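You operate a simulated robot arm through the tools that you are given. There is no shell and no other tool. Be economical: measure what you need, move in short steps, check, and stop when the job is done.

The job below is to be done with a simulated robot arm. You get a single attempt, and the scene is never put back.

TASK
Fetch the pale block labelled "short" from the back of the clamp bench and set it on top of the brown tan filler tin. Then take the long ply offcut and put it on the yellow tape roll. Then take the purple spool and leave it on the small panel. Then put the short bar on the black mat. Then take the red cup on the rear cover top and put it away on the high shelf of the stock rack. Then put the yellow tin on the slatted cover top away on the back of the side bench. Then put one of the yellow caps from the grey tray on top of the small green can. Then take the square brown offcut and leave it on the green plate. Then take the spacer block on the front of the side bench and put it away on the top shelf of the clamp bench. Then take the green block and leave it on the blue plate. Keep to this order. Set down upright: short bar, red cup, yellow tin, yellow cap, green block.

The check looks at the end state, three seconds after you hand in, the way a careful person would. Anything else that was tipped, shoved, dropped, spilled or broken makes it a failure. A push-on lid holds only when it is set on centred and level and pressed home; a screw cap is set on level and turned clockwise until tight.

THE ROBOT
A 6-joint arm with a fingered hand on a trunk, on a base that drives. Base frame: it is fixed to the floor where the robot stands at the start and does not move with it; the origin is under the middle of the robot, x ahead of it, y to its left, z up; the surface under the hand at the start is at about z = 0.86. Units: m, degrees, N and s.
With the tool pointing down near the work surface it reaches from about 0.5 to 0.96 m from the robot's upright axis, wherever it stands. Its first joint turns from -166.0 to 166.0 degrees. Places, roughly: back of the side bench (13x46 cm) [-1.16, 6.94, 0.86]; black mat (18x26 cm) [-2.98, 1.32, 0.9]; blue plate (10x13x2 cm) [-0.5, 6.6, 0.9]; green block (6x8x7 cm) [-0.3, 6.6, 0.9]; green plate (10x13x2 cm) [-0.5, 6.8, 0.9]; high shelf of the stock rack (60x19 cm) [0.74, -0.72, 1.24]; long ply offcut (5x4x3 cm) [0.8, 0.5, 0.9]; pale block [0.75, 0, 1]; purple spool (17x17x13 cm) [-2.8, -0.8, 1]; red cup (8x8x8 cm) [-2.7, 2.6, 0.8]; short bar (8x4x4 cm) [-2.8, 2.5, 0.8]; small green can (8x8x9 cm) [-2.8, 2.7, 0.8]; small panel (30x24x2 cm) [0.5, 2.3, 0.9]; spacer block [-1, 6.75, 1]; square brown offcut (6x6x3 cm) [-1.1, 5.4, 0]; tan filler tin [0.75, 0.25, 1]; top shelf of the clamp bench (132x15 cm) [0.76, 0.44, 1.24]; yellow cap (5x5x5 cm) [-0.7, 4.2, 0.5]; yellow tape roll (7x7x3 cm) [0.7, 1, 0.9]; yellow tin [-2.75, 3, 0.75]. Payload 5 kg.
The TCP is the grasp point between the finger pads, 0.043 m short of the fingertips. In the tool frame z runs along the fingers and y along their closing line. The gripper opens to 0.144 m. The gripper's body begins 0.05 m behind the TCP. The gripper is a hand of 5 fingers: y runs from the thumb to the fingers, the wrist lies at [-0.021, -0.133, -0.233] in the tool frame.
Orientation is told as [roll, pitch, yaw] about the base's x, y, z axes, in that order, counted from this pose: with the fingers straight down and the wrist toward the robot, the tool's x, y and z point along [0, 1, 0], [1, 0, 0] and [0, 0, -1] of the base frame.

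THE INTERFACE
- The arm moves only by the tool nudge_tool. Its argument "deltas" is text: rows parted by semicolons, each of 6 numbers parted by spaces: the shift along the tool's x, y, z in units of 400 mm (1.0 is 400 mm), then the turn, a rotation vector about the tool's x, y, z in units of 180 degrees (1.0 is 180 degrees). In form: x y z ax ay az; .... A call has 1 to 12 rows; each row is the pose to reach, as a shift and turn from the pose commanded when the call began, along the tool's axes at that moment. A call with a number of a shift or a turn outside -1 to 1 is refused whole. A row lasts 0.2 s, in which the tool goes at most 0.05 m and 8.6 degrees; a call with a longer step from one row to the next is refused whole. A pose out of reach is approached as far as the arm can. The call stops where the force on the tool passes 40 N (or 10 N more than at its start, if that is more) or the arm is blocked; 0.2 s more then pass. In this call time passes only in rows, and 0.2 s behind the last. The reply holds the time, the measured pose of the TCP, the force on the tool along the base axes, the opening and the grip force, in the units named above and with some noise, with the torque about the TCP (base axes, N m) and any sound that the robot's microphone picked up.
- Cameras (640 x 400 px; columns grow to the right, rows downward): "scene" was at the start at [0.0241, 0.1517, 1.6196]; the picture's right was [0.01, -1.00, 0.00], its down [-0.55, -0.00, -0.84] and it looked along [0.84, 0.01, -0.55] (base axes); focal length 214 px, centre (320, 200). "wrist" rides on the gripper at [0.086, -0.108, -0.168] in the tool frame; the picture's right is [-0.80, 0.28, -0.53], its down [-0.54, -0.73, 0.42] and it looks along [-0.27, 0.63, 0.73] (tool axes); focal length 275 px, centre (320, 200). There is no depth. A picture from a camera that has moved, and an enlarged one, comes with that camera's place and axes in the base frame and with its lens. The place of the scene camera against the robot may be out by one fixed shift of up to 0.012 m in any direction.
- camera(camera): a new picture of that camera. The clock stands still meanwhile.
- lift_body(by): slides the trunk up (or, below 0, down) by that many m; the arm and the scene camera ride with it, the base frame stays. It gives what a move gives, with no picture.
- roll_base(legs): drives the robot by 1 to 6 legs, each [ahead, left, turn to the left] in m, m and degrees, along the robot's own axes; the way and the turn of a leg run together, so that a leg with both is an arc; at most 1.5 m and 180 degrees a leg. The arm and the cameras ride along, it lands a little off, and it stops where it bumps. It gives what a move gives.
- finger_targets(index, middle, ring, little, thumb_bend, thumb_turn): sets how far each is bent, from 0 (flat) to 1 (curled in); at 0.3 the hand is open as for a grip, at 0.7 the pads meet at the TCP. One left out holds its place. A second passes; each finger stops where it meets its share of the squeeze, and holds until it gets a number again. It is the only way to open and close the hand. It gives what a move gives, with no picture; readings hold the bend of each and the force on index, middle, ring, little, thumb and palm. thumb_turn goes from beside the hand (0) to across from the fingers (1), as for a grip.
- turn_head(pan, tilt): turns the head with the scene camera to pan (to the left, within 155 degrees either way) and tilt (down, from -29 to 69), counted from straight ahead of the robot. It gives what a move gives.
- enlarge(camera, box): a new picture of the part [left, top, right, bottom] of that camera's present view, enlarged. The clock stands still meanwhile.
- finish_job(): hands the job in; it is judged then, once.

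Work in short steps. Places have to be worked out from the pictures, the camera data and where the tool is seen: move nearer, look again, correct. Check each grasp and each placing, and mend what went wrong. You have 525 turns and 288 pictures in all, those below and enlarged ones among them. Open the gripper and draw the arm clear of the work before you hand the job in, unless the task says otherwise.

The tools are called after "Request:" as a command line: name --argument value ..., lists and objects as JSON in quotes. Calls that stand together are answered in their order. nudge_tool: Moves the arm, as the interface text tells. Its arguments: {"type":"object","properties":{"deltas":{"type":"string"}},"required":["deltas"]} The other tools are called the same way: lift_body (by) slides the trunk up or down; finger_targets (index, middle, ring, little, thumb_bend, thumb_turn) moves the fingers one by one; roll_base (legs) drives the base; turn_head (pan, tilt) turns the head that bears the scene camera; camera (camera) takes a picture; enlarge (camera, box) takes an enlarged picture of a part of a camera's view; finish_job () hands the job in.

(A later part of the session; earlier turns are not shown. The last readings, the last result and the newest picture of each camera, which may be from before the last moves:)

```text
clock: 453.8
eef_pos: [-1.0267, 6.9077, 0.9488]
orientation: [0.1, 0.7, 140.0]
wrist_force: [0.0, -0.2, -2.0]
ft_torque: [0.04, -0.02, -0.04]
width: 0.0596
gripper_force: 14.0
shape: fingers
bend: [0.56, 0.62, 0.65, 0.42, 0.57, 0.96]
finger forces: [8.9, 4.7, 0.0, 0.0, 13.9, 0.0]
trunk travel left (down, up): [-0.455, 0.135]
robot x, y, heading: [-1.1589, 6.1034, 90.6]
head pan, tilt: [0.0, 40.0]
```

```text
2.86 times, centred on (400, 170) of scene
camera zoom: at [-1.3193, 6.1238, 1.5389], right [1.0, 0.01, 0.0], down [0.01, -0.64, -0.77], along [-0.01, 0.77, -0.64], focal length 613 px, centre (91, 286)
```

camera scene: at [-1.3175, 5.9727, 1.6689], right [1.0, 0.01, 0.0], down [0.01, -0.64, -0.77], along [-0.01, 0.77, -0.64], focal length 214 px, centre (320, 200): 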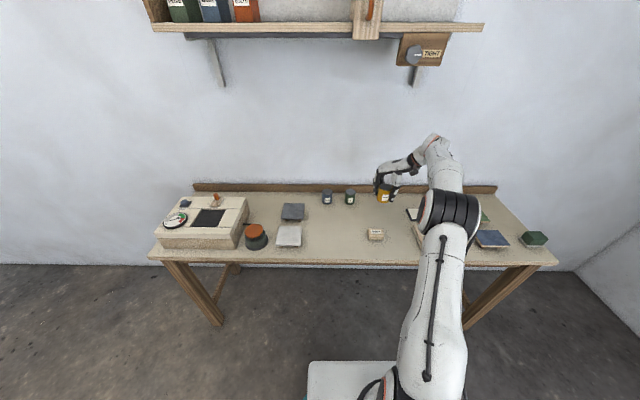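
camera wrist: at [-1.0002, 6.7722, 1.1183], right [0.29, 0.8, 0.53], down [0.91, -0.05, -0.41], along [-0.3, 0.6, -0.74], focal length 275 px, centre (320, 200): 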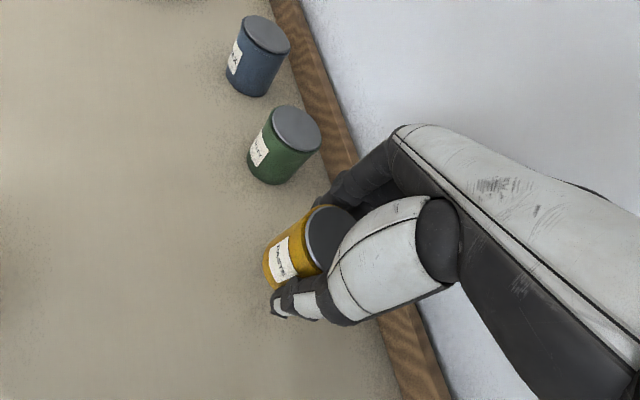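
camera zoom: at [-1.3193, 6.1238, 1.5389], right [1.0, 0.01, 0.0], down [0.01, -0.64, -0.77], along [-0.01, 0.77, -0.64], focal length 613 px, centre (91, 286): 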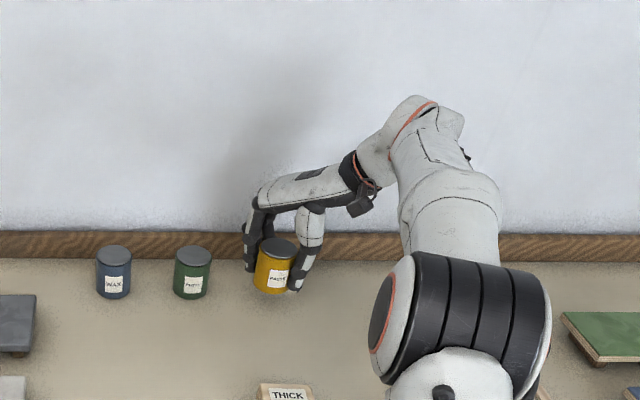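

It lines up with the row of tins. Lower to contact.

Request:
lift_body --by -0.026

Request:
lift_body --by -0.008

```text
clock: 454.5
eef_pos: [-1.0271, 6.9079, 0.9237]
orientation: [0.1, 0.8, 140.0]
wrist_force: [-0.2, 0.2, -2.3]
ft_torque: [0.05, -0.01, 0.0]
width: 0.0596
gripper_force: 13.5
shape: fingers
bend: [0.56, 0.62, 0.65, 0.42, 0.57, 0.96]
finger forces: [8.8, 4.6, 0.1, 0.1, 13.9, 0.0]
trunk travel left (down, up): [-0.429, 0.161]
robot x, y, heading: [-1.1612, 6.1035, 90.5]
head pan, tilt: [0.0, 40.0]
```

```text
clock: 455.1
eef_pos: [-1.0268, 6.9076, 0.9163]
orientation: [0.0, 0.7, 140.0]
wrist_force: [0.4, 0.2, -0.9]
ft_torque: [0.05, 0.04, 0.0]
width: 0.0596
gripper_force: 13.8
shape: fingers
bend: [0.56, 0.62, 0.65, 0.42, 0.57, 0.96]
finger forces: [9.0, 5.1, 0.0, 0.1, 14.0, 0.0]
trunk travel left (down, up): [-0.421, 0.169]
robot x, y, heading: [-1.157, 6.1031, 90.6]
head pan, tilt: [0.0, 40.0]
```

Request:
lift_body --by -0.003

Request:
finger_targets --index 0.47 --middle 0.47 --ring 0.47 --little 0.42 --thumb_bend 0.44

Request:
lift_body --by 0.15

Request:
camera --camera "wrist"

```text
clock: 455.6
eef_pos: [-1.0264, 6.9079, 0.914]
orientation: [-0.1, 0.6, 139.9]
wrist_force: [0.3, 0.1, 9.6]
ft_torque: [0.09, 0.11, 0.0]
width: 0.0594
gripper_force: 15.0
shape: fingers
bend: [0.56, 0.62, 0.65, 0.42, 0.57, 0.96]
finger forces: [9.5, 5.7, 0.0, 0.0, 15.0, 0.1]
trunk travel left (down, up): [-0.418, 0.172]
robot x, y, heading: [-1.1554, 6.1033, 90.9]
head pan, tilt: [0.0, 40.0]
```

```text
clock: 456.6
eef_pos: [-1.0258, 6.9087, 0.9124]
orientation: [0.0, 0.7, 140.0]
wrist_force: [-0.9, -0.2, 0.2]
ft_torque: [-0.02, 0.0, -0.01]
width: 0.0943
gripper_force: 0.1
shape: fingers
bend: [0.47, 0.47, 0.47, 0.42, 0.44, 0.97]
finger forces: [0.2, 0.0, 0.1, 0.0, 0.0, 0.1]
trunk travel left (down, up): [-0.418, 0.172]
robot x, y, heading: [-1.1583, 6.1025, 90.4]
head pan, tilt: [0.0, 40.0]
```

```text
clock: 458.3
eef_pos: [-1.0252, 6.9076, 1.0628]
orientation: [0.1, 0.6, 139.9]
wrist_force: [0.4, 0.9, -0.4]
ft_torque: [0.02, -0.03, -0.02]
width: 0.0942
gripper_force: 0.0
shape: fingers
bend: [0.47, 0.47, 0.47, 0.42, 0.44, 0.97]
finger forces: [0.0, 0.0, 0.0, 0.1, 0.0, 0.0]
trunk travel left (down, up): [-0.568, 0.022]
robot x, y, heading: [-1.1556, 6.1067, 90.6]
head pan, tilt: [0.0, 40.0]
```

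```text
95 pictures are left
camera wrist: at [-1.0002, 6.7722, 1.2311], right [0.29, 0.8, 0.53], down [0.91, -0.05, -0.41], along [-0.3, 0.6, -0.74], focal length 275 px, centre (320, 200)
```

wrist: 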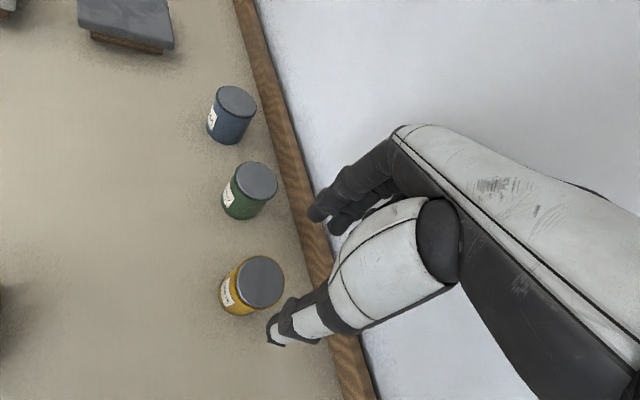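

The tin stands in the row. Now the yellow caps on the low table: I move out right and back, turn around to face it from the far side.

Request:
roll_base --legs '[[0, -0.78, 0], [-0.5, 0, 0], [0, 0, 180]]'

Request:
turn_head --pan 0 --tilt 40

Request:
camera --camera "scene"

```text
clock: 472.2
eef_pos: [-0.5309, 4.8301, 1.0633]
orientation: [0.2, 0.7, -41.4]
wrist_force: [-0.9, 0.3, 0.1]
ft_torque: [0.01, 0.01, -0.01]
width: 0.0942
gripper_force: 0.1
shape: fingers
bend: [0.47, 0.47, 0.47, 0.42, 0.44, 0.97]
finger forces: [0.0, 0.1, 0.0, 0.1, 0.1, 0.0]
trunk travel left (down, up): [-0.568, 0.022]
robot x, y, heading: [-0.3795, 5.6297, -91.1]
head pan, tilt: [0.0, 40.0]
```

```text
clock: 472.8
eef_pos: [-0.5303, 4.8297, 1.0635]
orientation: [0.1, 0.7, -41.4]
wrist_force: [0.1, -0.1, 0.4]
ft_torque: [-0.01, 0.04, -0.01]
width: 0.0944
gripper_force: 0.0
shape: fingers
bend: [0.47, 0.47, 0.47, 0.42, 0.44, 0.97]
finger forces: [0.0, 0.1, 0.0, 0.0, 0.1, 0.1]
trunk travel left (down, up): [-0.568, 0.022]
robot x, y, heading: [-0.3777, 5.6266, -90.8]
head pan, tilt: [0.0, 40.0]
```

```text
94 pictures are left
camera scene: at [-0.2276, 5.5969, 1.6519], right [-1.0, 0.01, 0.0], down [0.01, 0.64, -0.77], along [-0.01, -0.77, -0.64], focal length 214 px, centre (320, 200)
```

scene: 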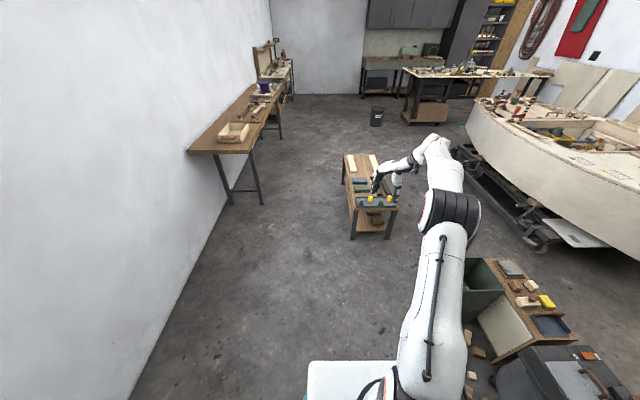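

Request:
enlarge --camera "scene" --box '[330, 140, 430, 250]'

Request:
enlarge --camera "scene" --box '[440, 250, 640, 400]'

```text
3.64 times, centred on (380, 195) of scene
camera zoom: at [-0.2276, 5.5969, 1.6519], right [-1.0, 0.01, 0.0], down [0.01, 0.64, -0.77], along [-0.01, -0.77, -0.64], focal length 780 px, centre (102, 218)
```

zoom: 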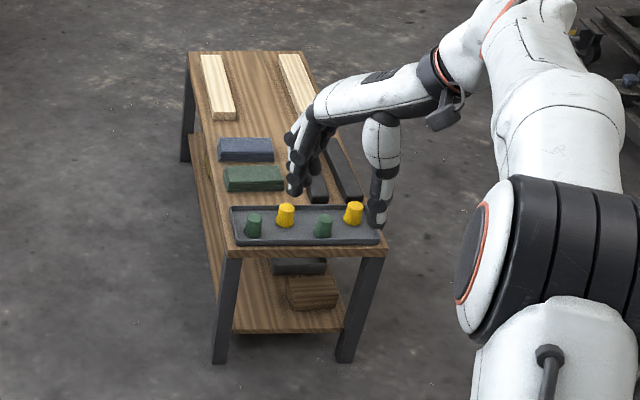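

```text
2.67 times, centred on (540, 325) of scene
camera zoom: at [-0.2276, 5.5969, 1.6519], right [-1.0, 0.01, 0.0], down [0.01, 0.64, -0.77], along [-0.01, -0.77, -0.64], focal length 572 px, centre (-267, -133)
```

zoom: 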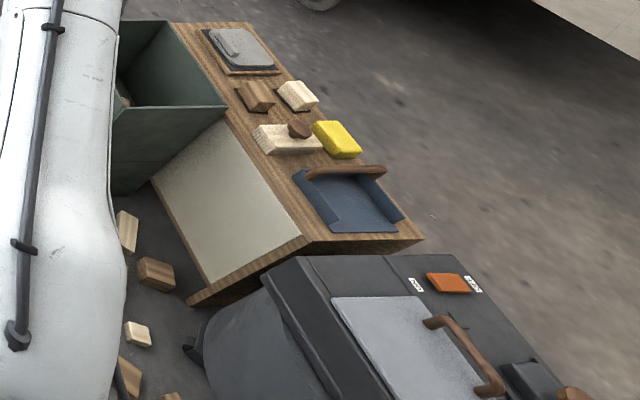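

Two yellow caps; I take the one at the tray's end (≈(-0.83,4.20)). Drive closer and turn the hand to neutral yaw.

Request:
roll_base --legs '[[0.6, -0.27, 0]]'

Request:
nudge_tool --deltas "0 0 0 0 0 0.045; 0 0 0 0 0 0.09; 0 0 0 0 0 0.135; 0 0 0 0 0 0.18; 0 0 0 0 0 0.225; 0 0 0 0 0 0.26"

Request:
lift_body --by -0.3

Request:
camera --camera "wrist"

Request:
camera --camera "scene"

```text
clock: 476.5
eef_pos: [-0.8098, 4.2347, 1.0632]
orientation: [0.1, 0.7, -41.3]
wrist_force: [-0.9, 0.0, -0.4]
ft_torque: [0.02, 0.0, -0.02]
width: 0.0945
gripper_force: 0.1
shape: fingers
bend: [0.47, 0.47, 0.47, 0.42, 0.44, 0.97]
finger forces: [0.0, 0.1, 0.1, 0.1, 0.0, 0.1]
trunk travel left (down, up): [-0.568, 0.022]
robot x, y, heading: [-0.6581, 5.0345, -90.8]
head pan, tilt: [0.0, 40.0]
```

```text
clock: 477.9
eef_pos: [-0.809, 4.2351, 1.0629]
orientation: [-0.5, 0.6, -88.1]
wrist_force: [0.0, 0.5, 0.3]
ft_torque: [0.01, -0.02, -0.02]
width: 0.0943
gripper_force: 0.1
shape: fingers
bend: [0.47, 0.47, 0.47, 0.42, 0.44, 0.97]
finger forces: [0.1, 0.0, 0.0, 0.0, 0.1, 0.0]
trunk travel left (down, up): [-0.568, 0.022]
robot x, y, heading: [-0.6605, 5.0336, -90.6]
head pan, tilt: [0.0, 40.0]
```

```text
clock: 480.9
eef_pos: [-0.8094, 4.2353, 0.7615]
orientation: [-0.5, 0.5, -88.1]
wrist_force: [-0.4, -0.6, 0.2]
ft_torque: [0.0, 0.01, -0.05]
width: 0.0943
gripper_force: 0.1
shape: fingers
bend: [0.47, 0.47, 0.47, 0.42, 0.44, 0.97]
finger forces: [0.0, 0.0, 0.0, 0.0, 0.0, 0.0]
trunk travel left (down, up): [-0.268, 0.322]
robot x, y, heading: [-0.6567, 5.0376, -90.6]
head pan, tilt: [0.0, 40.0]
```

```text
91 pictures are left
camera wrist: at [-0.7259, 4.3438, 0.9298], right [-0.78, -0.32, 0.54], down [-0.57, 0.71, -0.41], along [-0.25, -0.63, -0.74], focal length 275 px, centre (320, 200)
```

wrist: 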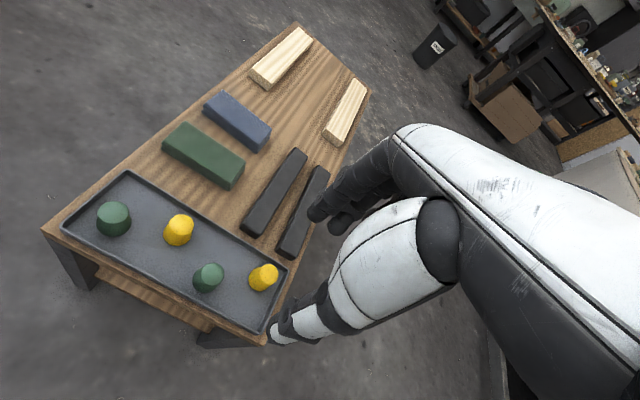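

```text
90 pictures are left
camera scene: at [-0.5078, 5.0023, 1.3519], right [-1.0, 0.01, 0.0], down [0.01, 0.64, -0.77], along [-0.01, -0.77, -0.64], focal length 214 px, centre (320, 200)
```

scene: 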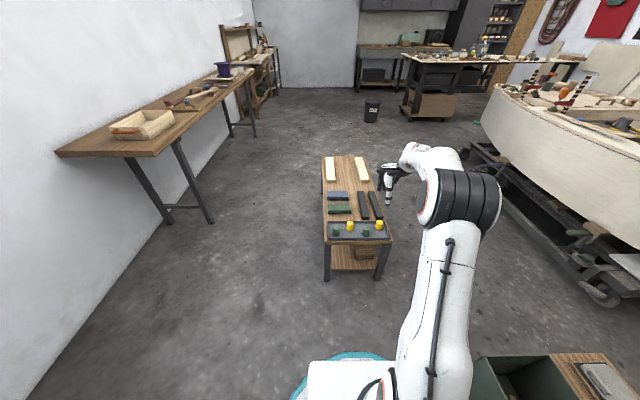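

Cap ≈(-0.83,4.183). Flatten ring and little, come over it and down to ~0.6.

Request:
finger_targets --index 0.47 --middle 0.47 --ring 0.0 --little 0.0 --thumb_bend 0.45

Request:
nudge_tool --deltas "-0.03 0.06 0.05 0 0 0; -0.06 0.128 0.1 0 0 0; -0.06 0.128 0.2 0 0 0; -0.06 0.128 0.3 0 0 0; -0.06 0.128 0.38 0 0 0"

Request:
camera --camera "wrist"

```text
clock: 481.9
eef_pos: [-0.8093, 4.2353, 0.7626]
orientation: [-0.4, 0.5, -88.1]
wrist_force: [0.3, 0.3, -0.9]
ft_torque: [-0.01, 0.01, 0.0]
width: 0.0932
gripper_force: 0.1
shape: fingers
bend: [0.47, 0.47, 0.0, 0.0, 0.45, 0.97]
finger forces: [0.0, 0.1, 0.1, 0.0, 0.0, 0.0]
trunk travel left (down, up): [-0.268, 0.322]
robot x, y, heading: [-0.6595, 5.0372, -90.7]
head pan, tilt: [0.0, 40.0]
```

```text
clock: 483.1
eef_pos: [-0.8291, 4.1835, 0.6088]
orientation: [-0.5, 0.5, -88.1]
wrist_force: [-0.6, 0.0, 1.0]
ft_torque: [0.0, 0.04, 0.02]
width: 0.0933
gripper_force: 0.1
shape: fingers
bend: [0.47, 0.47, 0.0, 0.0, 0.45, 0.97]
finger forces: [0.0, 0.1, 0.0, 0.1, 0.1, 0.0]
trunk travel left (down, up): [-0.268, 0.322]
robot x, y, heading: [-0.6551, 5.0343, -90.8]
head pan, tilt: [0.0, 40.0]
```

```text
89 pictures are left
camera wrist: at [-0.7462, 4.2919, 0.7752], right [-0.78, -0.31, 0.54], down [-0.57, 0.71, -0.41], along [-0.25, -0.63, -0.73], focal length 275 px, centre (320, 200)
```

wrist: 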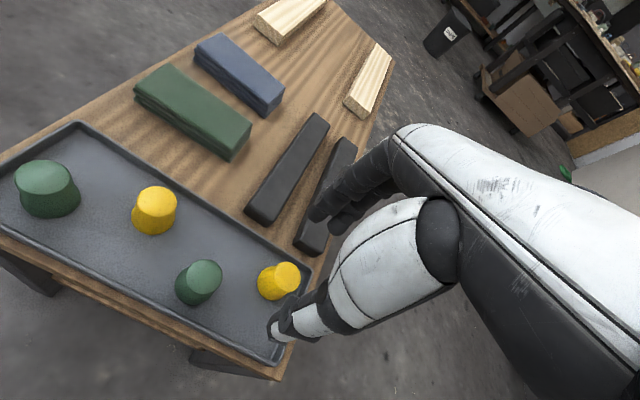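

Cap confirmed at ≈(-0.832,4.183), z 0.48–0.53. I narrow the hand and lower so the tips stay just above the tray rim, gripping the cap's upper half.

Request:
finger_targets --index 0.52 --middle 0.52 --thumb_bend 0.52

Request:
nudge_tool --deltas "-0.008 0 0.05 0 0 0; -0.008 0 0.1 0 0 0; -0.008 0 0.13 0 0 0"

Request:
camera --camera "wrist"

```text
clock: 484.1
eef_pos: [-0.8298, 4.1831, 0.6074]
orientation: [-0.5, 0.5, -88.1]
wrist_force: [0.8, 0.0, 0.8]
ft_torque: [-0.01, 0.02, 0.01]
width: 0.072
gripper_force: 0.0
shape: fingers
bend: [0.52, 0.52, 0.0, 0.0, 0.52, 0.97]
finger forces: [0.1, 0.0, 0.0, 0.0, 0.0, 0.0]
trunk travel left (down, up): [-0.268, 0.322]
robot x, y, heading: [-0.6598, 5.0338, -90.4]
head pan, tilt: [0.0, 40.0]
```

```text
clock: 484.9
eef_pos: [-0.8344, 4.1853, 0.5575]
orientation: [-0.6, 0.7, -88.1]
wrist_force: [-0.2, 0.6, 0.3]
ft_torque: [0.04, 0.03, -0.01]
width: 0.0719
gripper_force: 0.0
shape: fingers
bend: [0.52, 0.52, 0.0, 0.0, 0.52, 0.97]
finger forces: [0.0, 0.0, 0.1, 0.1, 0.0, 0.0]
trunk travel left (down, up): [-0.268, 0.322]
robot x, y, heading: [-0.6612, 5.031, -90.8]
head pan, tilt: [0.0, 40.0]
```

```text
88 pictures are left
camera wrist: at [-0.7514, 4.2942, 0.7248], right [-0.78, -0.32, 0.54], down [-0.57, 0.71, -0.41], along [-0.25, -0.63, -0.74], focal length 275 px, centre (320, 200)
```

wrist: 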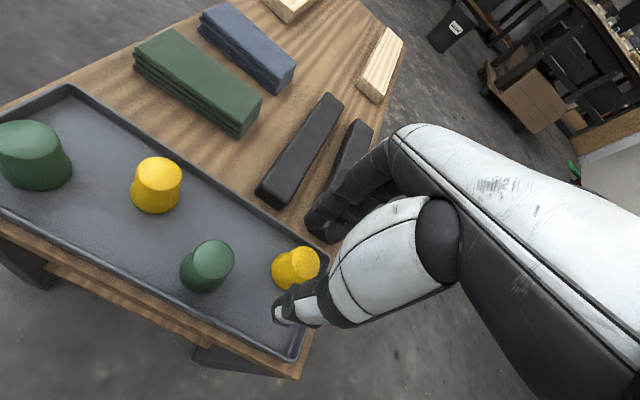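

Request:
nudge_tool --deltas "0.01 -0.01 0.018 0 0 0"

Request:
finger_targets --index 0.72 --middle 0.72 --thumb_bend 0.72

Request:
camera --camera "wrist"

```text
clock: 485.3
eef_pos: [-0.8309, 4.1887, 0.552]
orientation: [-0.5, 0.6, -88.1]
wrist_force: [-0.1, 0.2, 0.2]
ft_torque: [-0.01, 0.0, 0.02]
width: 0.072
gripper_force: 0.1
shape: fingers
bend: [0.52, 0.52, 0.0, 0.0, 0.52, 0.97]
finger forces: [0.1, 0.0, 0.0, 0.0, 0.1, 0.0]
trunk travel left (down, up): [-0.268, 0.322]
robot x, y, heading: [-0.6588, 5.0369, -90.7]
head pan, tilt: [0.0, 40.0]
```

```text
clock: 486.3
eef_pos: [-0.8298, 4.1887, 0.5511]
orientation: [-0.5, 0.6, -88.2]
wrist_force: [0.5, -0.4, -0.2]
ft_torque: [-0.02, 0.0, -0.02]
width: 0.0025
gripper_force: 0.1
shape: fingers
bend: [0.72, 0.72, 0.0, 0.0, 0.71, 0.97]
finger forces: [0.0, 0.0, 0.0, 0.0, 0.1, 0.0]
trunk travel left (down, up): [-0.268, 0.322]
robot x, y, heading: [-0.6561, 5.0343, -90.4]
head pan, tilt: [0.0, 40.0]
```

```text
87 pictures are left
camera wrist: at [-0.7472, 4.2979, 0.7181], right [-0.78, -0.32, 0.54], down [-0.57, 0.71, -0.41], along [-0.25, -0.63, -0.74], focal length 275 px, centre (320, 200)
```

wrist: 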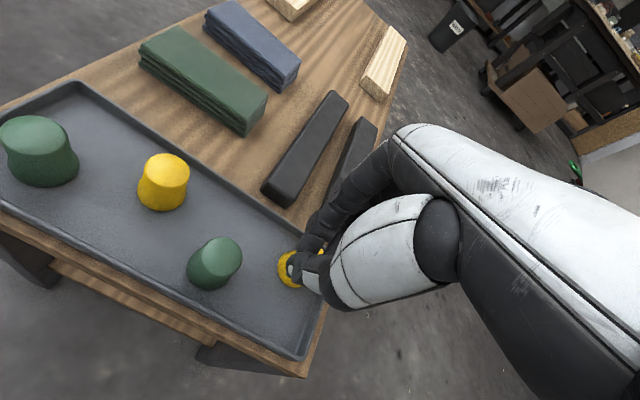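

The fingers met above the cap, so it is lower than thought. Reopen narrowly and go 2.5 cm lower, inside the tray.

Request:
finger_targets --index 0.53 --middle 0.53 --thumb_bend 0.53

Request:
nudge_tool --deltas "0 0 0.02 0 0 0; 0 0 0.04 0 0 0; 0 0 0.06 0 0 0"

Request:
camera --camera "wrist"

```text
clock: 487.3
eef_pos: [-0.8302, 4.188, 0.55]
orientation: [-0.5, 0.5, -88.0]
wrist_force: [0.0, -1.1, -0.3]
ft_torque: [-0.03, 0.01, 0.0]
width: 0.0672
gripper_force: 0.0
shape: fingers
bend: [0.53, 0.53, 0.0, 0.0, 0.53, 0.97]
finger forces: [0.0, 0.0, 0.0, 0.0, 0.0, 0.0]
trunk travel left (down, up): [-0.268, 0.322]
robot x, y, heading: [-0.6608, 5.0334, -90.5]
head pan, tilt: [0.0, 40.0]
```

```text
clock: 488.1
eef_pos: [-0.8327, 4.1895, 0.5271]
orientation: [-0.5, 0.6, -88.1]
wrist_force: [0.2, -0.1, 1.0]
ft_torque: [0.02, -0.02, -0.01]
width: 0.0669
gripper_force: 0.0
shape: fingers
bend: [0.53, 0.53, 0.0, 0.0, 0.53, 0.97]
finger forces: [0.1, 0.0, 0.1, 0.0, 0.0, 0.1]
trunk travel left (down, up): [-0.268, 0.322]
robot x, y, heading: [-0.6579, 5.0347, -91.1]
head pan, tilt: [0.0, 40.0]
```

```text
86 pictures are left
camera wrist: at [-0.749, 4.2978, 0.694], right [-0.78, -0.31, 0.54], down [-0.57, 0.71, -0.41], along [-0.25, -0.63, -0.74], focal length 275 px, centre (320, 200)
```

wrist: 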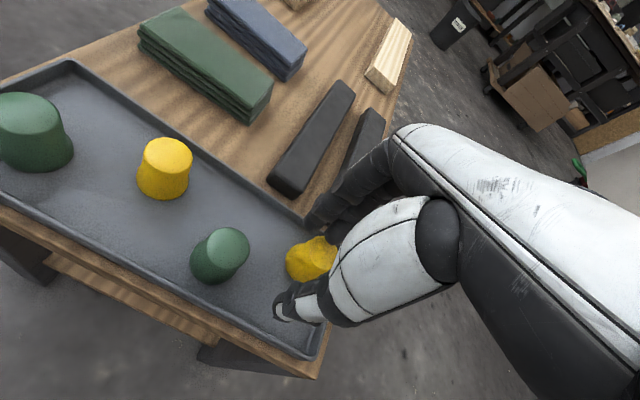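

Request:
nudge_tool --deltas "0.01 0 0.012 0 0 0; 0.01 0 0.022 0 0 0"

Request:
finger_targets --index 0.72 --middle 0.72 --thumb_bend 0.72

Request:
camera --camera "wrist"

```text
clock: 488.7
eef_pos: [-0.8286, 4.188, 0.521]
orientation: [-0.4, 0.3, -88.1]
wrist_force: [0.8, -0.1, 7.2]
ft_torque: [-0.37, 0.08, 0.08]
width: 0.067
gripper_force: 4.2
shape: fingers
bend: [0.53, 0.53, 0.0, 0.0, 0.53, 0.97]
finger forces: [0.0, 8.3, 0.0, 0.0, 0.0, 0.0]
trunk travel left (down, up): [-0.268, 0.322]
robot x, y, heading: [-0.658, 5.0312, -90.6]
head pan, tilt: [0.0, 40.0]
```

```text
clock: 489.7
eef_pos: [-0.8302, 4.1895, 0.5177]
orientation: [-0.5, 0.5, -88.1]
wrist_force: [0.4, 0.5, 0.6]
ft_torque: [0.01, 0.0, -0.02]
width: 0.0029
gripper_force: 0.1
shape: fingers
bend: [0.72, 0.72, 0.0, 0.0, 0.71, 0.97]
finger forces: [0.0, 0.1, 0.0, 0.0, 0.0, 0.0]
trunk travel left (down, up): [-0.268, 0.322]
robot x, y, heading: [-0.6579, 5.0341, -90.8]
head pan, tilt: [0.0, 40.0]
```

```text
85 pictures are left
camera wrist: at [-0.7453, 4.2974, 0.6856], right [-0.78, -0.32, 0.54], down [-0.57, 0.71, -0.41], along [-0.25, -0.63, -0.74], focal length 275 px, centre (320, 200)
```

wrist: 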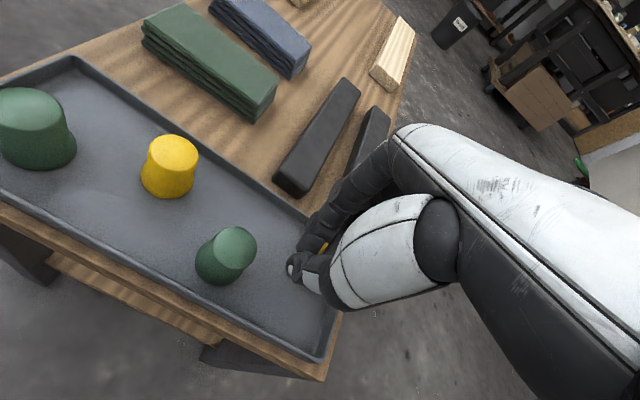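

Nothing gripped; I open, rise and look again.

Request:
finger_targets --index 0.5 --middle 0.5 --thumb_bend 0.5

Request:
nudge_tool --deltas "0 0 -0.06 0 0 0; 0 0 -0.13 0 0 0; 0 0 -0.2 0 0 0"

Request:
camera --camera "wrist"

Request:
enlarge --camera "scene" --box '[310, 150, 430, 260]'

```text
clock: 490.7
eef_pos: [-0.8289, 4.1893, 0.5204]
orientation: [-0.5, 0.4, -88.0]
wrist_force: [-0.4, 0.8, 13.7]
ft_torque: [-0.44, 0.14, 0.02]
width: 0.0779
gripper_force: 6.3
shape: fingers
bend: [0.5, 0.51, 0.0, 0.0, 0.5, 0.97]
finger forces: [0.0, 12.9, 0.0, 0.0, 0.1, 0.0]
trunk travel left (down, up): [-0.268, 0.322]
robot x, y, heading: [-0.6589, 5.0276, -90.9]
head pan, tilt: [0.0, 40.0]
```

```text
clock: 491.5
eef_pos: [-0.8276, 4.1906, 0.5967]
orientation: [-0.4, 0.6, -88.1]
wrist_force: [0.0, -0.3, -0.3]
ft_torque: [0.0, -0.02, 0.03]
width: 0.0781
gripper_force: 0.0
shape: fingers
bend: [0.5, 0.5, 0.0, 0.0, 0.5, 0.97]
finger forces: [0.0, 0.0, 0.1, 0.0, 0.1, 0.0]
trunk travel left (down, up): [-0.268, 0.322]
robot x, y, heading: [-0.6602, 5.0322, -90.8]
head pan, tilt: [0.0, 40.0]
```

```text
84 pictures are left
camera wrist: at [-0.7439, 4.2978, 0.765], right [-0.78, -0.32, 0.54], down [-0.57, 0.71, -0.41], along [-0.25, -0.63, -0.74], focal length 275 px, centre (320, 200)
```

wrist: 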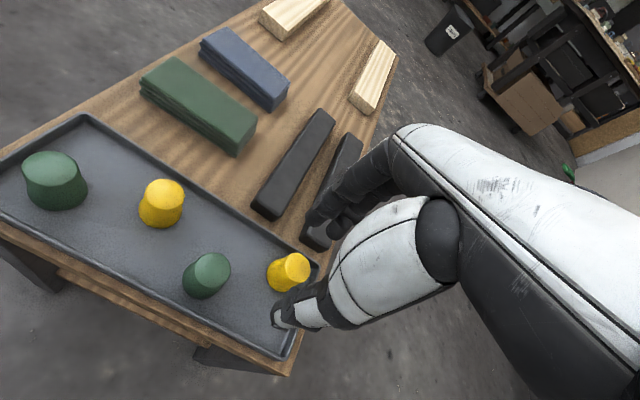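

```text
3.64 times, centred on (370, 205) of scene
camera zoom: at [-0.5079, 5.0021, 1.3518], right [-1.0, 0.01, 0.0], down [0.01, 0.64, -0.77], along [-0.01, -0.77, -0.64], focal length 780 px, centre (138, 182)
```

zoom: 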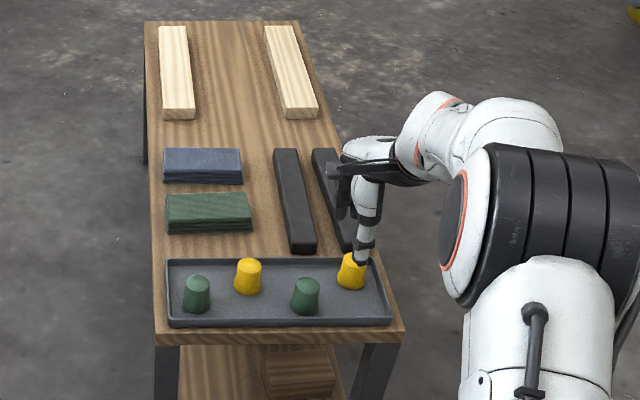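

Triangulation with both cameras: the cap is at ≈(-0.848,4.162), z 0.43–0.48 — lower and further than assumed. Re-aim.

Request:
finger_targets --index 0.51 --middle 0.51 --thumb_bend 0.51

Request:
nudge_tool --deltas "-0.03 0.035 0 0 0 0; -0.059 0.069 0.05 0 0 0; -0.059 0.069 0.14 0 0 0; -0.059 0.069 0.2 0 0 0; -0.059 0.069 0.235 0 0 0"

Request:
camera --camera "wrist"

```text
clock: 492.5
eef_pos: [-0.8278, 4.1892, 0.5984]
orientation: [-0.5, 0.5, -88.1]
wrist_force: [-1.0, -0.1, 0.1]
ft_torque: [-0.01, 0.0, 0.0]
width: 0.0757
gripper_force: 0.0
shape: fingers
bend: [0.51, 0.51, 0.0, 0.0, 0.51, 0.97]
finger forces: [0.1, 0.0, 0.1, 0.0, 0.0, 0.0]
trunk travel left (down, up): [-0.268, 0.322]
robot x, y, heading: [-0.6592, 5.0365, -90.6]
head pan, tilt: [0.0, 40.0]
```

```text
clock: 493.7
eef_pos: [-0.8524, 4.16, 0.5034]
orientation: [-0.4, 0.5, -88.1]
wrist_force: [-0.3, 0.4, 1.1]
ft_torque: [-0.01, -0.01, -0.02]
width: 0.0755
gripper_force: 0.1
shape: fingers
bend: [0.51, 0.51, 0.0, 0.0, 0.51, 0.97]
finger forces: [0.1, 0.0, 0.1, 0.1, 0.0, 0.0]
trunk travel left (down, up): [-0.268, 0.322]
robot x, y, heading: [-0.6571, 5.0367, -90.8]
head pan, tilt: [0.0, 40.0]
```

```text
82 pictures are left
camera wrist: at [-0.7684, 4.2696, 0.6709], right [-0.78, -0.32, 0.54], down [-0.57, 0.71, -0.41], along [-0.25, -0.63, -0.74], focal length 275 px, centre (320, 200)
```

wrist: 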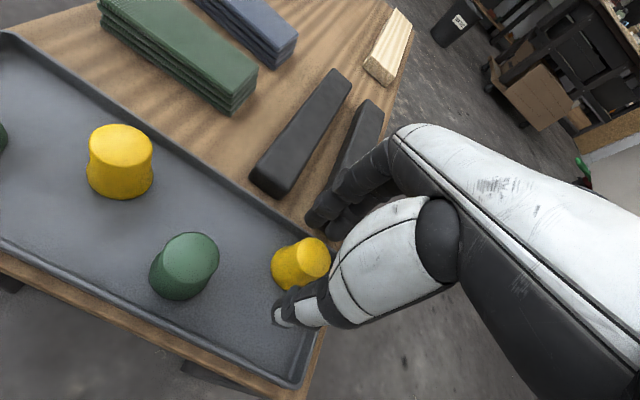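

Request:
finger_targets --index 0.72 --middle 0.72 --thumb_bend 0.72

Request:
camera --camera "wrist"

```text
clock: 494.7
eef_pos: [-0.8521, 4.1609, 0.5035]
orientation: [-0.6, 0.5, -88.0]
wrist_force: [-0.9, 0.1, 0.3]
ft_torque: [0.02, 0.0, -0.02]
width: 0.0314
gripper_force: 17.6
shape: fingers
bend: [0.64, 0.67, 0.0, 0.0, 0.63, 0.95]
finger forces: [9.3, 8.5, 0.0, 0.1, 17.0, 0.0]
trunk travel left (down, up): [-0.268, 0.322]
robot x, y, heading: [-0.6599, 5.0332, -90.6]
head pan, tilt: [0.0, 40.0]
```

```text
81 pictures are left
camera wrist: at [-0.7683, 4.2696, 0.6709], right [-0.78, -0.32, 0.54], down [-0.57, 0.71, -0.41], along [-0.25, -0.63, -0.74], focal length 275 px, centre (320, 200)
```

wrist: 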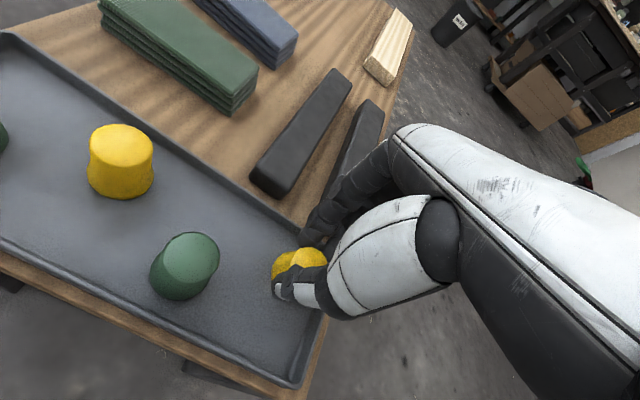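

The cap is gripped. Lift with the trunk and carry it around to the boat.

Request:
lift_body --by 0.3

Request:
nudge_tool --deltas "0 0 -0.1 0 0 0; 0 -0.03 -0.2 0 0 0; 0 -0.06 -0.3 0 0 0; 0 -0.1 -0.4 0 0 0; 0 -0.1 -0.5 0 0 0; 0 -0.1 -0.58 0 0 0"

Request:
camera --camera "wrist"

```text
clock: 497.7
eef_pos: [-0.8527, 4.1602, 0.8041]
orientation: [-0.5, 0.6, -88.1]
wrist_force: [0.6, 0.3, 0.1]
ft_torque: [0.02, 0.03, -0.03]
width: 0.0314
gripper_force: 17.7
shape: fingers
bend: [0.64, 0.67, 0.0, 0.0, 0.63, 0.95]
finger forces: [9.4, 8.4, 0.0, 0.1, 17.0, 0.1]
trunk travel left (down, up): [-0.568, 0.022]
robot x, y, heading: [-0.66, 5.0315, -90.6]
head pan, tilt: [0.0, 40.0]
```

```text
clock: 499.1
eef_pos: [-0.8513, 4.1985, 1.0364]
orientation: [-0.5, 0.6, -88.1]
wrist_force: [0.5, 0.0, -0.9]
ft_torque: [-0.02, -0.03, -0.02]
width: 0.0314
gripper_force: 17.5
shape: fingers
bend: [0.64, 0.67, 0.0, 0.0, 0.63, 0.95]
finger forces: [9.2, 8.5, 0.0, 0.1, 16.8, 0.0]
trunk travel left (down, up): [-0.568, 0.022]
robot x, y, heading: [-0.6591, 5.0347, -90.6]
head pan, tilt: [0.0, 40.0]
```

```text
80 pictures are left
camera wrist: at [-0.768, 4.307, 1.2035], right [-0.78, -0.32, 0.54], down [-0.57, 0.71, -0.41], along [-0.25, -0.63, -0.74], focal length 275 px, centre (320, 200)
```

wrist: 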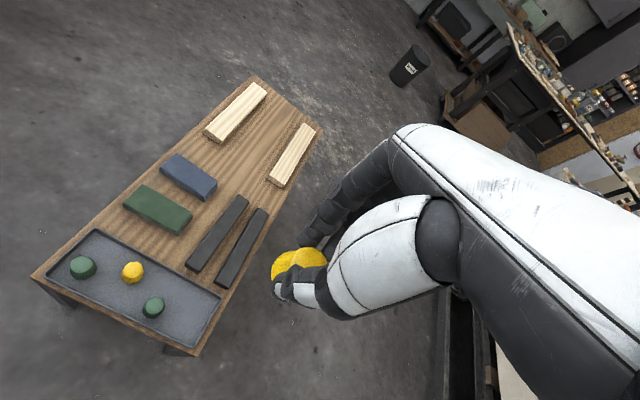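

Request:
roll_base --legs '[[0, 0.56, 0], [1.15, 0.02, 0.6], [1.15, 0, 0], [0, -1.25, 0]]'

Request:
roll_base --legs '[[0, 0, -118.5]]'

Request:
turn_head --pan 0 --tilt 40

Request:
camera --camera "scene"

```text
clock: 519.5
eef_pos: [-1.6664, 1.9075, 1.0365]
orientation: [-0.5, 0.6, -89.9]
wrist_force: [-0.3, -0.7, 0.3]
ft_torque: [-0.02, 0.0, 0.01]
width: 0.0316
gripper_force: 17.0
shape: fingers
bend: [0.64, 0.67, 0.0, 0.0, 0.63, 0.95]
finger forces: [9.2, 8.5, 0.1, 0.0, 16.8, 0.1]
trunk travel left (down, up): [-0.568, 0.022]
robot x, y, heading: [-1.4454, 2.7368, -92.2]
head pan, tilt: [0.0, 40.0]
```

```text
clock: 524.8
eef_pos: [-2.07, 3.3269, 1.0375]
orientation: [-0.5, 0.5, 151.4]
wrist_force: [0.6, -0.1, -0.5]
ft_torque: [-0.02, 0.02, -0.01]
width: 0.0307
gripper_force: 16.6
shape: fingers
bend: [0.71, 0.67, 0.0, 0.0, 0.63, 0.95]
finger forces: [8.7, 8.4, 0.0, 0.0, 15.3, 0.0]
trunk travel left (down, up): [-0.568, 0.022]
robot x, y, heading: [-1.446, 2.7378, 149.1]
head pan, tilt: [0.0, 40.0]
```

```text
clock: 525.4
eef_pos: [-2.0694, 3.3278, 1.0358]
orientation: [-0.6, 0.5, 151.5]
wrist_force: [-0.2, -0.5, -0.4]
ft_torque: [0.01, -0.02, -0.02]
width: 0.0306
gripper_force: 16.6
shape: fingers
bend: [0.71, 0.67, 0.0, 0.0, 0.63, 0.95]
finger forces: [8.7, 8.4, 0.0, 0.0, 15.3, 0.0]
trunk travel left (down, up): [-0.568, 0.022]
robot x, y, heading: [-1.4483, 2.7367, 148.8]
head pan, tilt: [0.0, 40.0]
```

```text
79 pictures are left
camera scene: at [-1.5529, 2.6119, 1.6519], right [0.52, 0.86, 0.0], down [0.55, -0.33, -0.77], along [-0.66, 0.4, -0.64], focal length 214 px, centre (320, 200)
```

scene: 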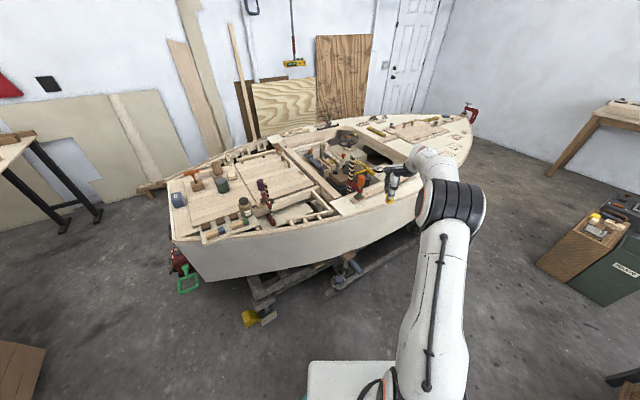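

The index bend changed a little (0.64→0.71); I check the cap in the hand and the nearby orange clamp.

Request:
enlarge --camera "scene" --box '[320, 130, 460, 230]'

Request:
camera --camera "wrist"

```text
4.00 times, centred on (390, 180) of scene
camera zoom: at [-1.5529, 2.6119, 1.6519], right [0.52, 0.86, 0.0], down [0.55, -0.33, -0.77], along [-0.66, 0.4, -0.64], focal length 858 px, centre (40, 280)
```

zoom: 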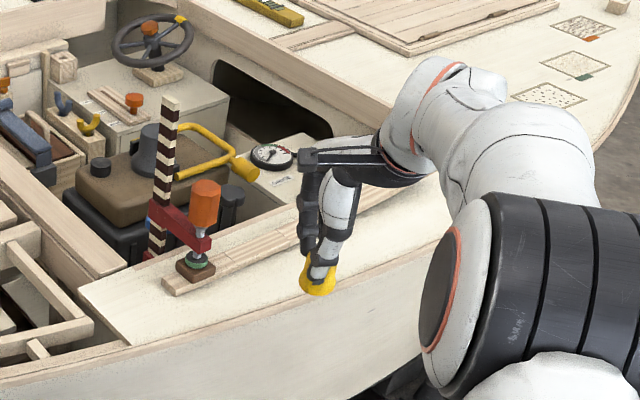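

```text
77 pictures are left
camera wrist: at [-2.0177, 3.1975, 1.2032], right [0.12, 0.83, 0.54], down [0.9, 0.13, -0.41], along [-0.41, 0.54, -0.74], focal length 275 px, centre (320, 200)
```

wrist: 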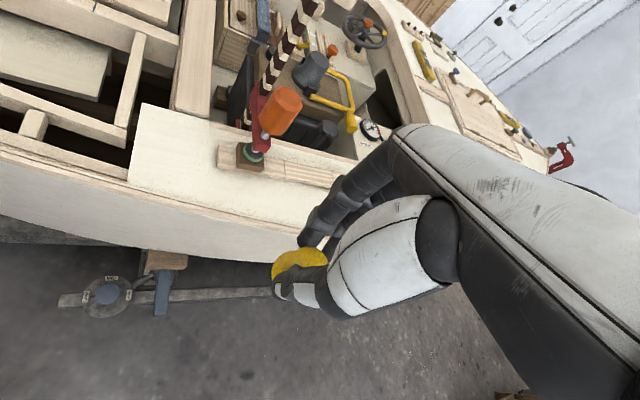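

Clamp untouched, cap still held. I raise a bit and move to the stern-corner stand.

Request:
nudge_tool --deltas "0 -0.05 -0.06 0 0 0; 0 -0.1 -0.13 0 0 0"

Request:
roll_base --legs '[[0.1, 0.814, 2.2]]'

Request:
roll_base --legs '[[0.13, 0.0, 0]]'

Request:
camera --camera "wrist"

Request:
enlarge --camera "scene" --box '[240, 80, 440, 240]'

```text
clock: 526.0
eef_pos: [-2.0355, 3.3073, 1.0904]
orientation: [-0.5, 0.6, 151.6]
wrist_force: [0.2, -0.1, -0.2]
ft_torque: [0.02, 0.04, -0.04]
width: 0.0308
gripper_force: 16.2
shape: fingers
bend: [0.71, 0.67, 0.0, 0.0, 0.63, 0.95]
finger forces: [8.5, 8.5, 0.0, 0.0, 15.4, 0.0]
trunk travel left (down, up): [-0.568, 0.022]
robot x, y, heading: [-1.4471, 2.737, 149.2]
head pan, tilt: [0.0, 40.0]
```

```text
clock: 530.4
eef_pos: [-2.5512, 2.6159, 1.0893]
orientation: [-0.5, 0.5, 154.9]
wrist_force: [-0.5, -0.1, 0.3]
ft_torque: [0.02, -0.02, 0.0]
width: 0.0304
gripper_force: 16.0
shape: fingers
bend: [0.71, 0.67, 0.0, 0.0, 0.63, 0.95]
finger forces: [8.5, 8.6, 0.0, 0.0, 15.4, 0.0]
trunk travel left (down, up): [-0.568, 0.022]
robot x, y, heading: [-1.9291, 2.0768, 152.3]
head pan, tilt: [0.0, 40.0]
```

```text
clock: 531.6
eef_pos: [-2.6652, 2.68, 1.0882]
orientation: [-0.6, 0.6, 154.7]
wrist_force: [-0.2, 0.3, -0.5]
ft_torque: [-0.01, -0.05, 0.0]
width: 0.0307
gripper_force: 16.1
shape: fingers
bend: [0.71, 0.67, 0.0, 0.0, 0.63, 0.95]
finger forces: [8.6, 8.6, 0.0, 0.1, 15.4, 0.0]
trunk travel left (down, up): [-0.568, 0.022]
robot x, y, heading: [-2.0405, 2.1417, 152.0]
head pan, tilt: [0.0, 40.0]
```

```text
76 pictures are left
camera wrist: at [-2.6069, 2.5544, 1.2553], right [0.08, 0.84, 0.54], down [0.89, 0.18, -0.41], along [-0.44, 0.51, -0.74], focal length 275 px, centre (320, 200)
```

wrist: 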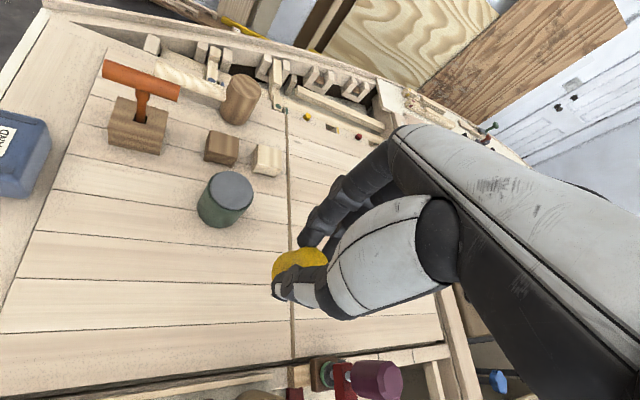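

```text
2.50 times, centred on (340, 160) of scene
camera zoom: at [-2.1461, 2.0112, 1.6518], right [0.47, 0.88, 0.0], down [0.57, -0.3, -0.77], along [-0.68, 0.36, -0.64], focal length 536 px, centre (270, 300)
```

zoom: 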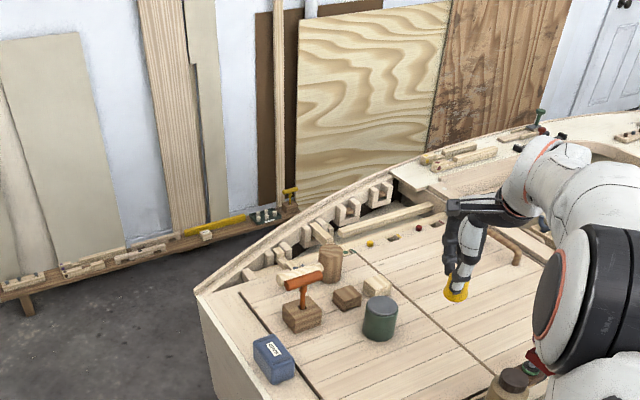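

I zoom on the cap in the hand to judge its tilt.

Request:
enlarge --camera "scene" --box '[400, 150, 450, 210]'

Request:
enlarge --camera "wrist" --box '[250, 220, 370, 330]'

```text
6.67 times, centred on (425, 180) of scene
camera zoom: at [-2.1461, 2.0112, 1.6518], right [0.47, 0.88, 0.0], down [0.57, -0.3, -0.77], along [-0.68, 0.36, -0.64], focal length 1430 px, centre (-380, 333)
```

zoom: 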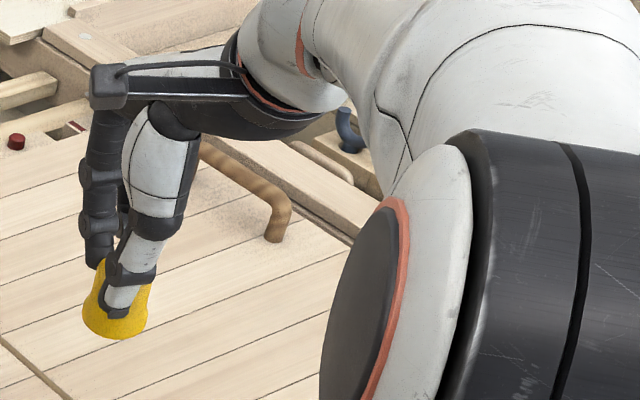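

```text
3.64 times, centred on (310, 275) of wrist
camera zoom: at [-2.6069, 2.5544, 1.2553], right [0.08, 0.84, 0.54], down [0.89, 0.18, -0.41], along [-0.44, 0.51, -0.74], focal length 1001 px, centre (356, -73)
```

zoom: 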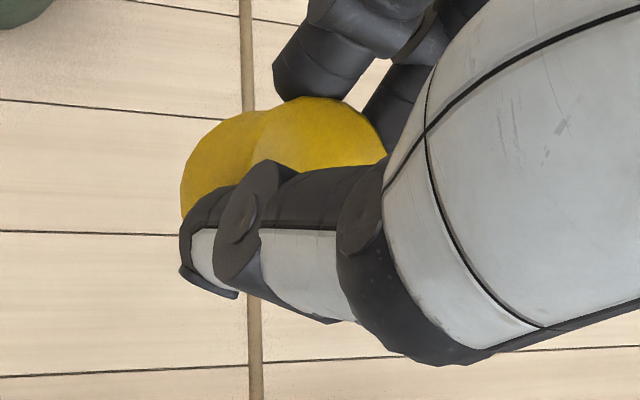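

The cap sits upright in the grip, ~1.5 cm off toward the ring side. Target TCP ≈(-2.806,2.630). Base ahead 4 cm, then arm over the can.

Request:
roll_base --legs '[[0.04, 0, 0]]'

Request:
nudge_tool --deltas "0.09 0.055 0 0 0 0; 0.18 0.11 0 0 0 0; 0.269 0.166 0 0 0 0; 0.269 0.166 0.06 0 0 0"

Request:
camera --camera "wrist"

Request:
enlarge --camera "scene" --box '[240, 100, 440, 240]'

```text
clock: 532.5
eef_pos: [-2.7025, 2.6984, 1.0878]
orientation: [-0.4, 0.5, 154.6]
wrist_force: [-0.3, 0.4, -0.9]
ft_torque: [0.0, 0.01, 0.02]
width: 0.0305
gripper_force: 16.8
shape: fingers
bend: [0.71, 0.67, 0.0, 0.0, 0.63, 0.95]
finger forces: [8.5, 8.6, 0.0, 0.0, 15.4, 0.1]
trunk travel left (down, up): [-0.568, 0.022]
robot x, y, heading: [-2.0835, 2.1617, 151.8]
head pan, tilt: [0.0, 40.0]
```

```text
clock: 533.5
eef_pos: [-2.8087, 2.6291, 1.0616]
orientation: [-0.4, 0.6, 154.7]
wrist_force: [-0.1, -0.7, -0.7]
ft_torque: [0.04, -0.02, -0.01]
width: 0.0304
gripper_force: 16.5
shape: fingers
bend: [0.71, 0.67, 0.0, 0.0, 0.63, 0.95]
finger forces: [8.5, 8.7, 0.1, 0.0, 15.3, 0.1]
trunk travel left (down, up): [-0.568, 0.022]
robot x, y, heading: [-2.0819, 2.1592, 152.2]
head pan, tilt: [0.0, 40.0]
```

```text
72 pictures are left
camera wrist: at [-2.7497, 2.5039, 1.2282], right [0.08, 0.84, 0.54], down [0.89, 0.18, -0.41], along [-0.44, 0.51, -0.74], focal length 275 px, centre (320, 200)
```

wrist: 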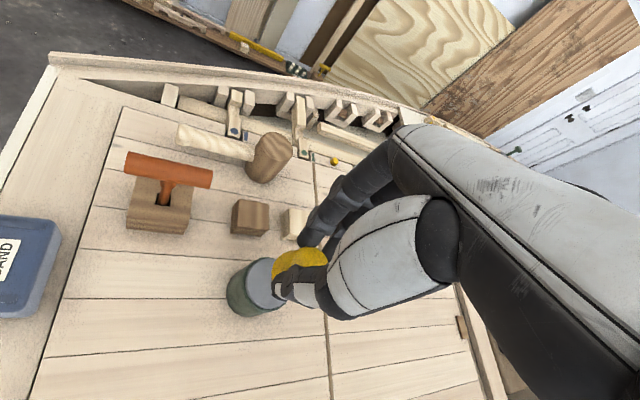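

```text
2.86 times, centred on (340, 170) of scene
camera zoom: at [-2.1819, 2.03, 1.6519], right [0.47, 0.88, 0.0], down [0.57, -0.3, -0.77], along [-0.68, 0.36, -0.64], focal length 613 px, centre (263, 286)
```

zoom: 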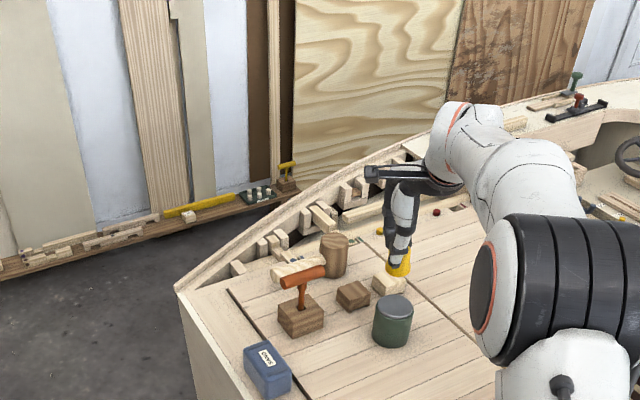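

Both views agree. Lower with the trunk.

Request:
lift_body --by -0.075

Request:
camera --camera "wrist"

Request:
enlarge --camera "scene" --box '[320, 130, 420, 220]'

```text
clock: 534.6
eef_pos: [-2.8082, 2.6308, 0.9867]
orientation: [-0.7, 0.6, 154.7]
wrist_force: [-0.4, 0.6, -0.1]
ft_torque: [-0.03, 0.03, -0.01]
width: 0.0304
gripper_force: 16.1
shape: fingers
bend: [0.71, 0.67, 0.0, 0.0, 0.63, 0.95]
finger forces: [8.5, 8.7, 0.0, 0.1, 15.3, 0.1]
trunk travel left (down, up): [-0.493, 0.097]
robot x, y, heading: [-2.0818, 2.1606, 152.1]
head pan, tilt: [0.0, 40.0]
```

```text
70 pictures are left
camera wrist: at [-2.7491, 2.5036, 1.1537], right [0.08, 0.84, 0.54], down [0.89, 0.18, -0.41], along [-0.44, 0.51, -0.74], focal length 275 px, centre (320, 200)
```

wrist: 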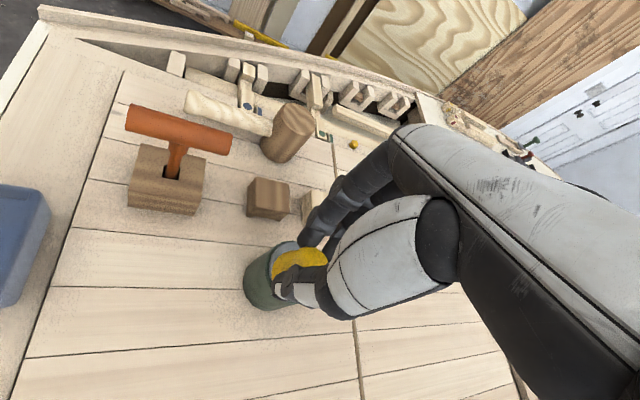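

```text
4.44 times, centred on (370, 175) of scene
camera zoom: at [-2.1813, 2.0297, 1.5769], right [0.47, 0.88, 0.0], down [0.57, -0.3, -0.77], along [-0.68, 0.36, -0.64], focal length 953 px, centre (98, 311)
```

zoom: 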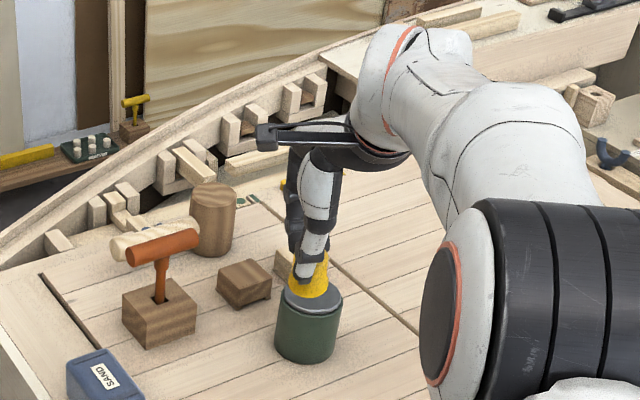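

Nearly touching and centred. Creep down.

Request:
lift_body --by -0.012

Request:
lift_body --by -0.008

```text
clock: 535.2
eef_pos: [-2.8072, 2.6297, 0.9738]
orientation: [-0.4, 0.6, 154.7]
wrist_force: [0.2, 0.6, -0.4]
ft_torque: [0.05, 0.04, -0.03]
width: 0.0304
gripper_force: 16.1
shape: fingers
bend: [0.71, 0.67, 0.0, 0.0, 0.63, 0.95]
finger forces: [8.5, 8.7, 0.0, 0.1, 15.3, 0.0]
trunk travel left (down, up): [-0.481, 0.109]
robot x, y, heading: [-2.083, 2.1605, 152.2]
head pan, tilt: [0.0, 40.0]
```

```text
clock: 535.8
eef_pos: [-2.8074, 2.6301, 0.9659]
orientation: [-0.4, 0.6, 154.7]
wrist_force: [0.1, -0.3, 0.2]
ft_torque: [-0.05, -0.02, 0.01]
width: 0.0306
gripper_force: 16.5
shape: fingers
bend: [0.71, 0.67, 0.0, 0.0, 0.63, 0.95]
finger forces: [8.5, 8.7, 0.0, 0.1, 15.3, 0.1]
trunk travel left (down, up): [-0.473, 0.117]
robot x, y, heading: [-2.0833, 2.1605, 152.2]
head pan, tilt: [0.0, 40.0]
```

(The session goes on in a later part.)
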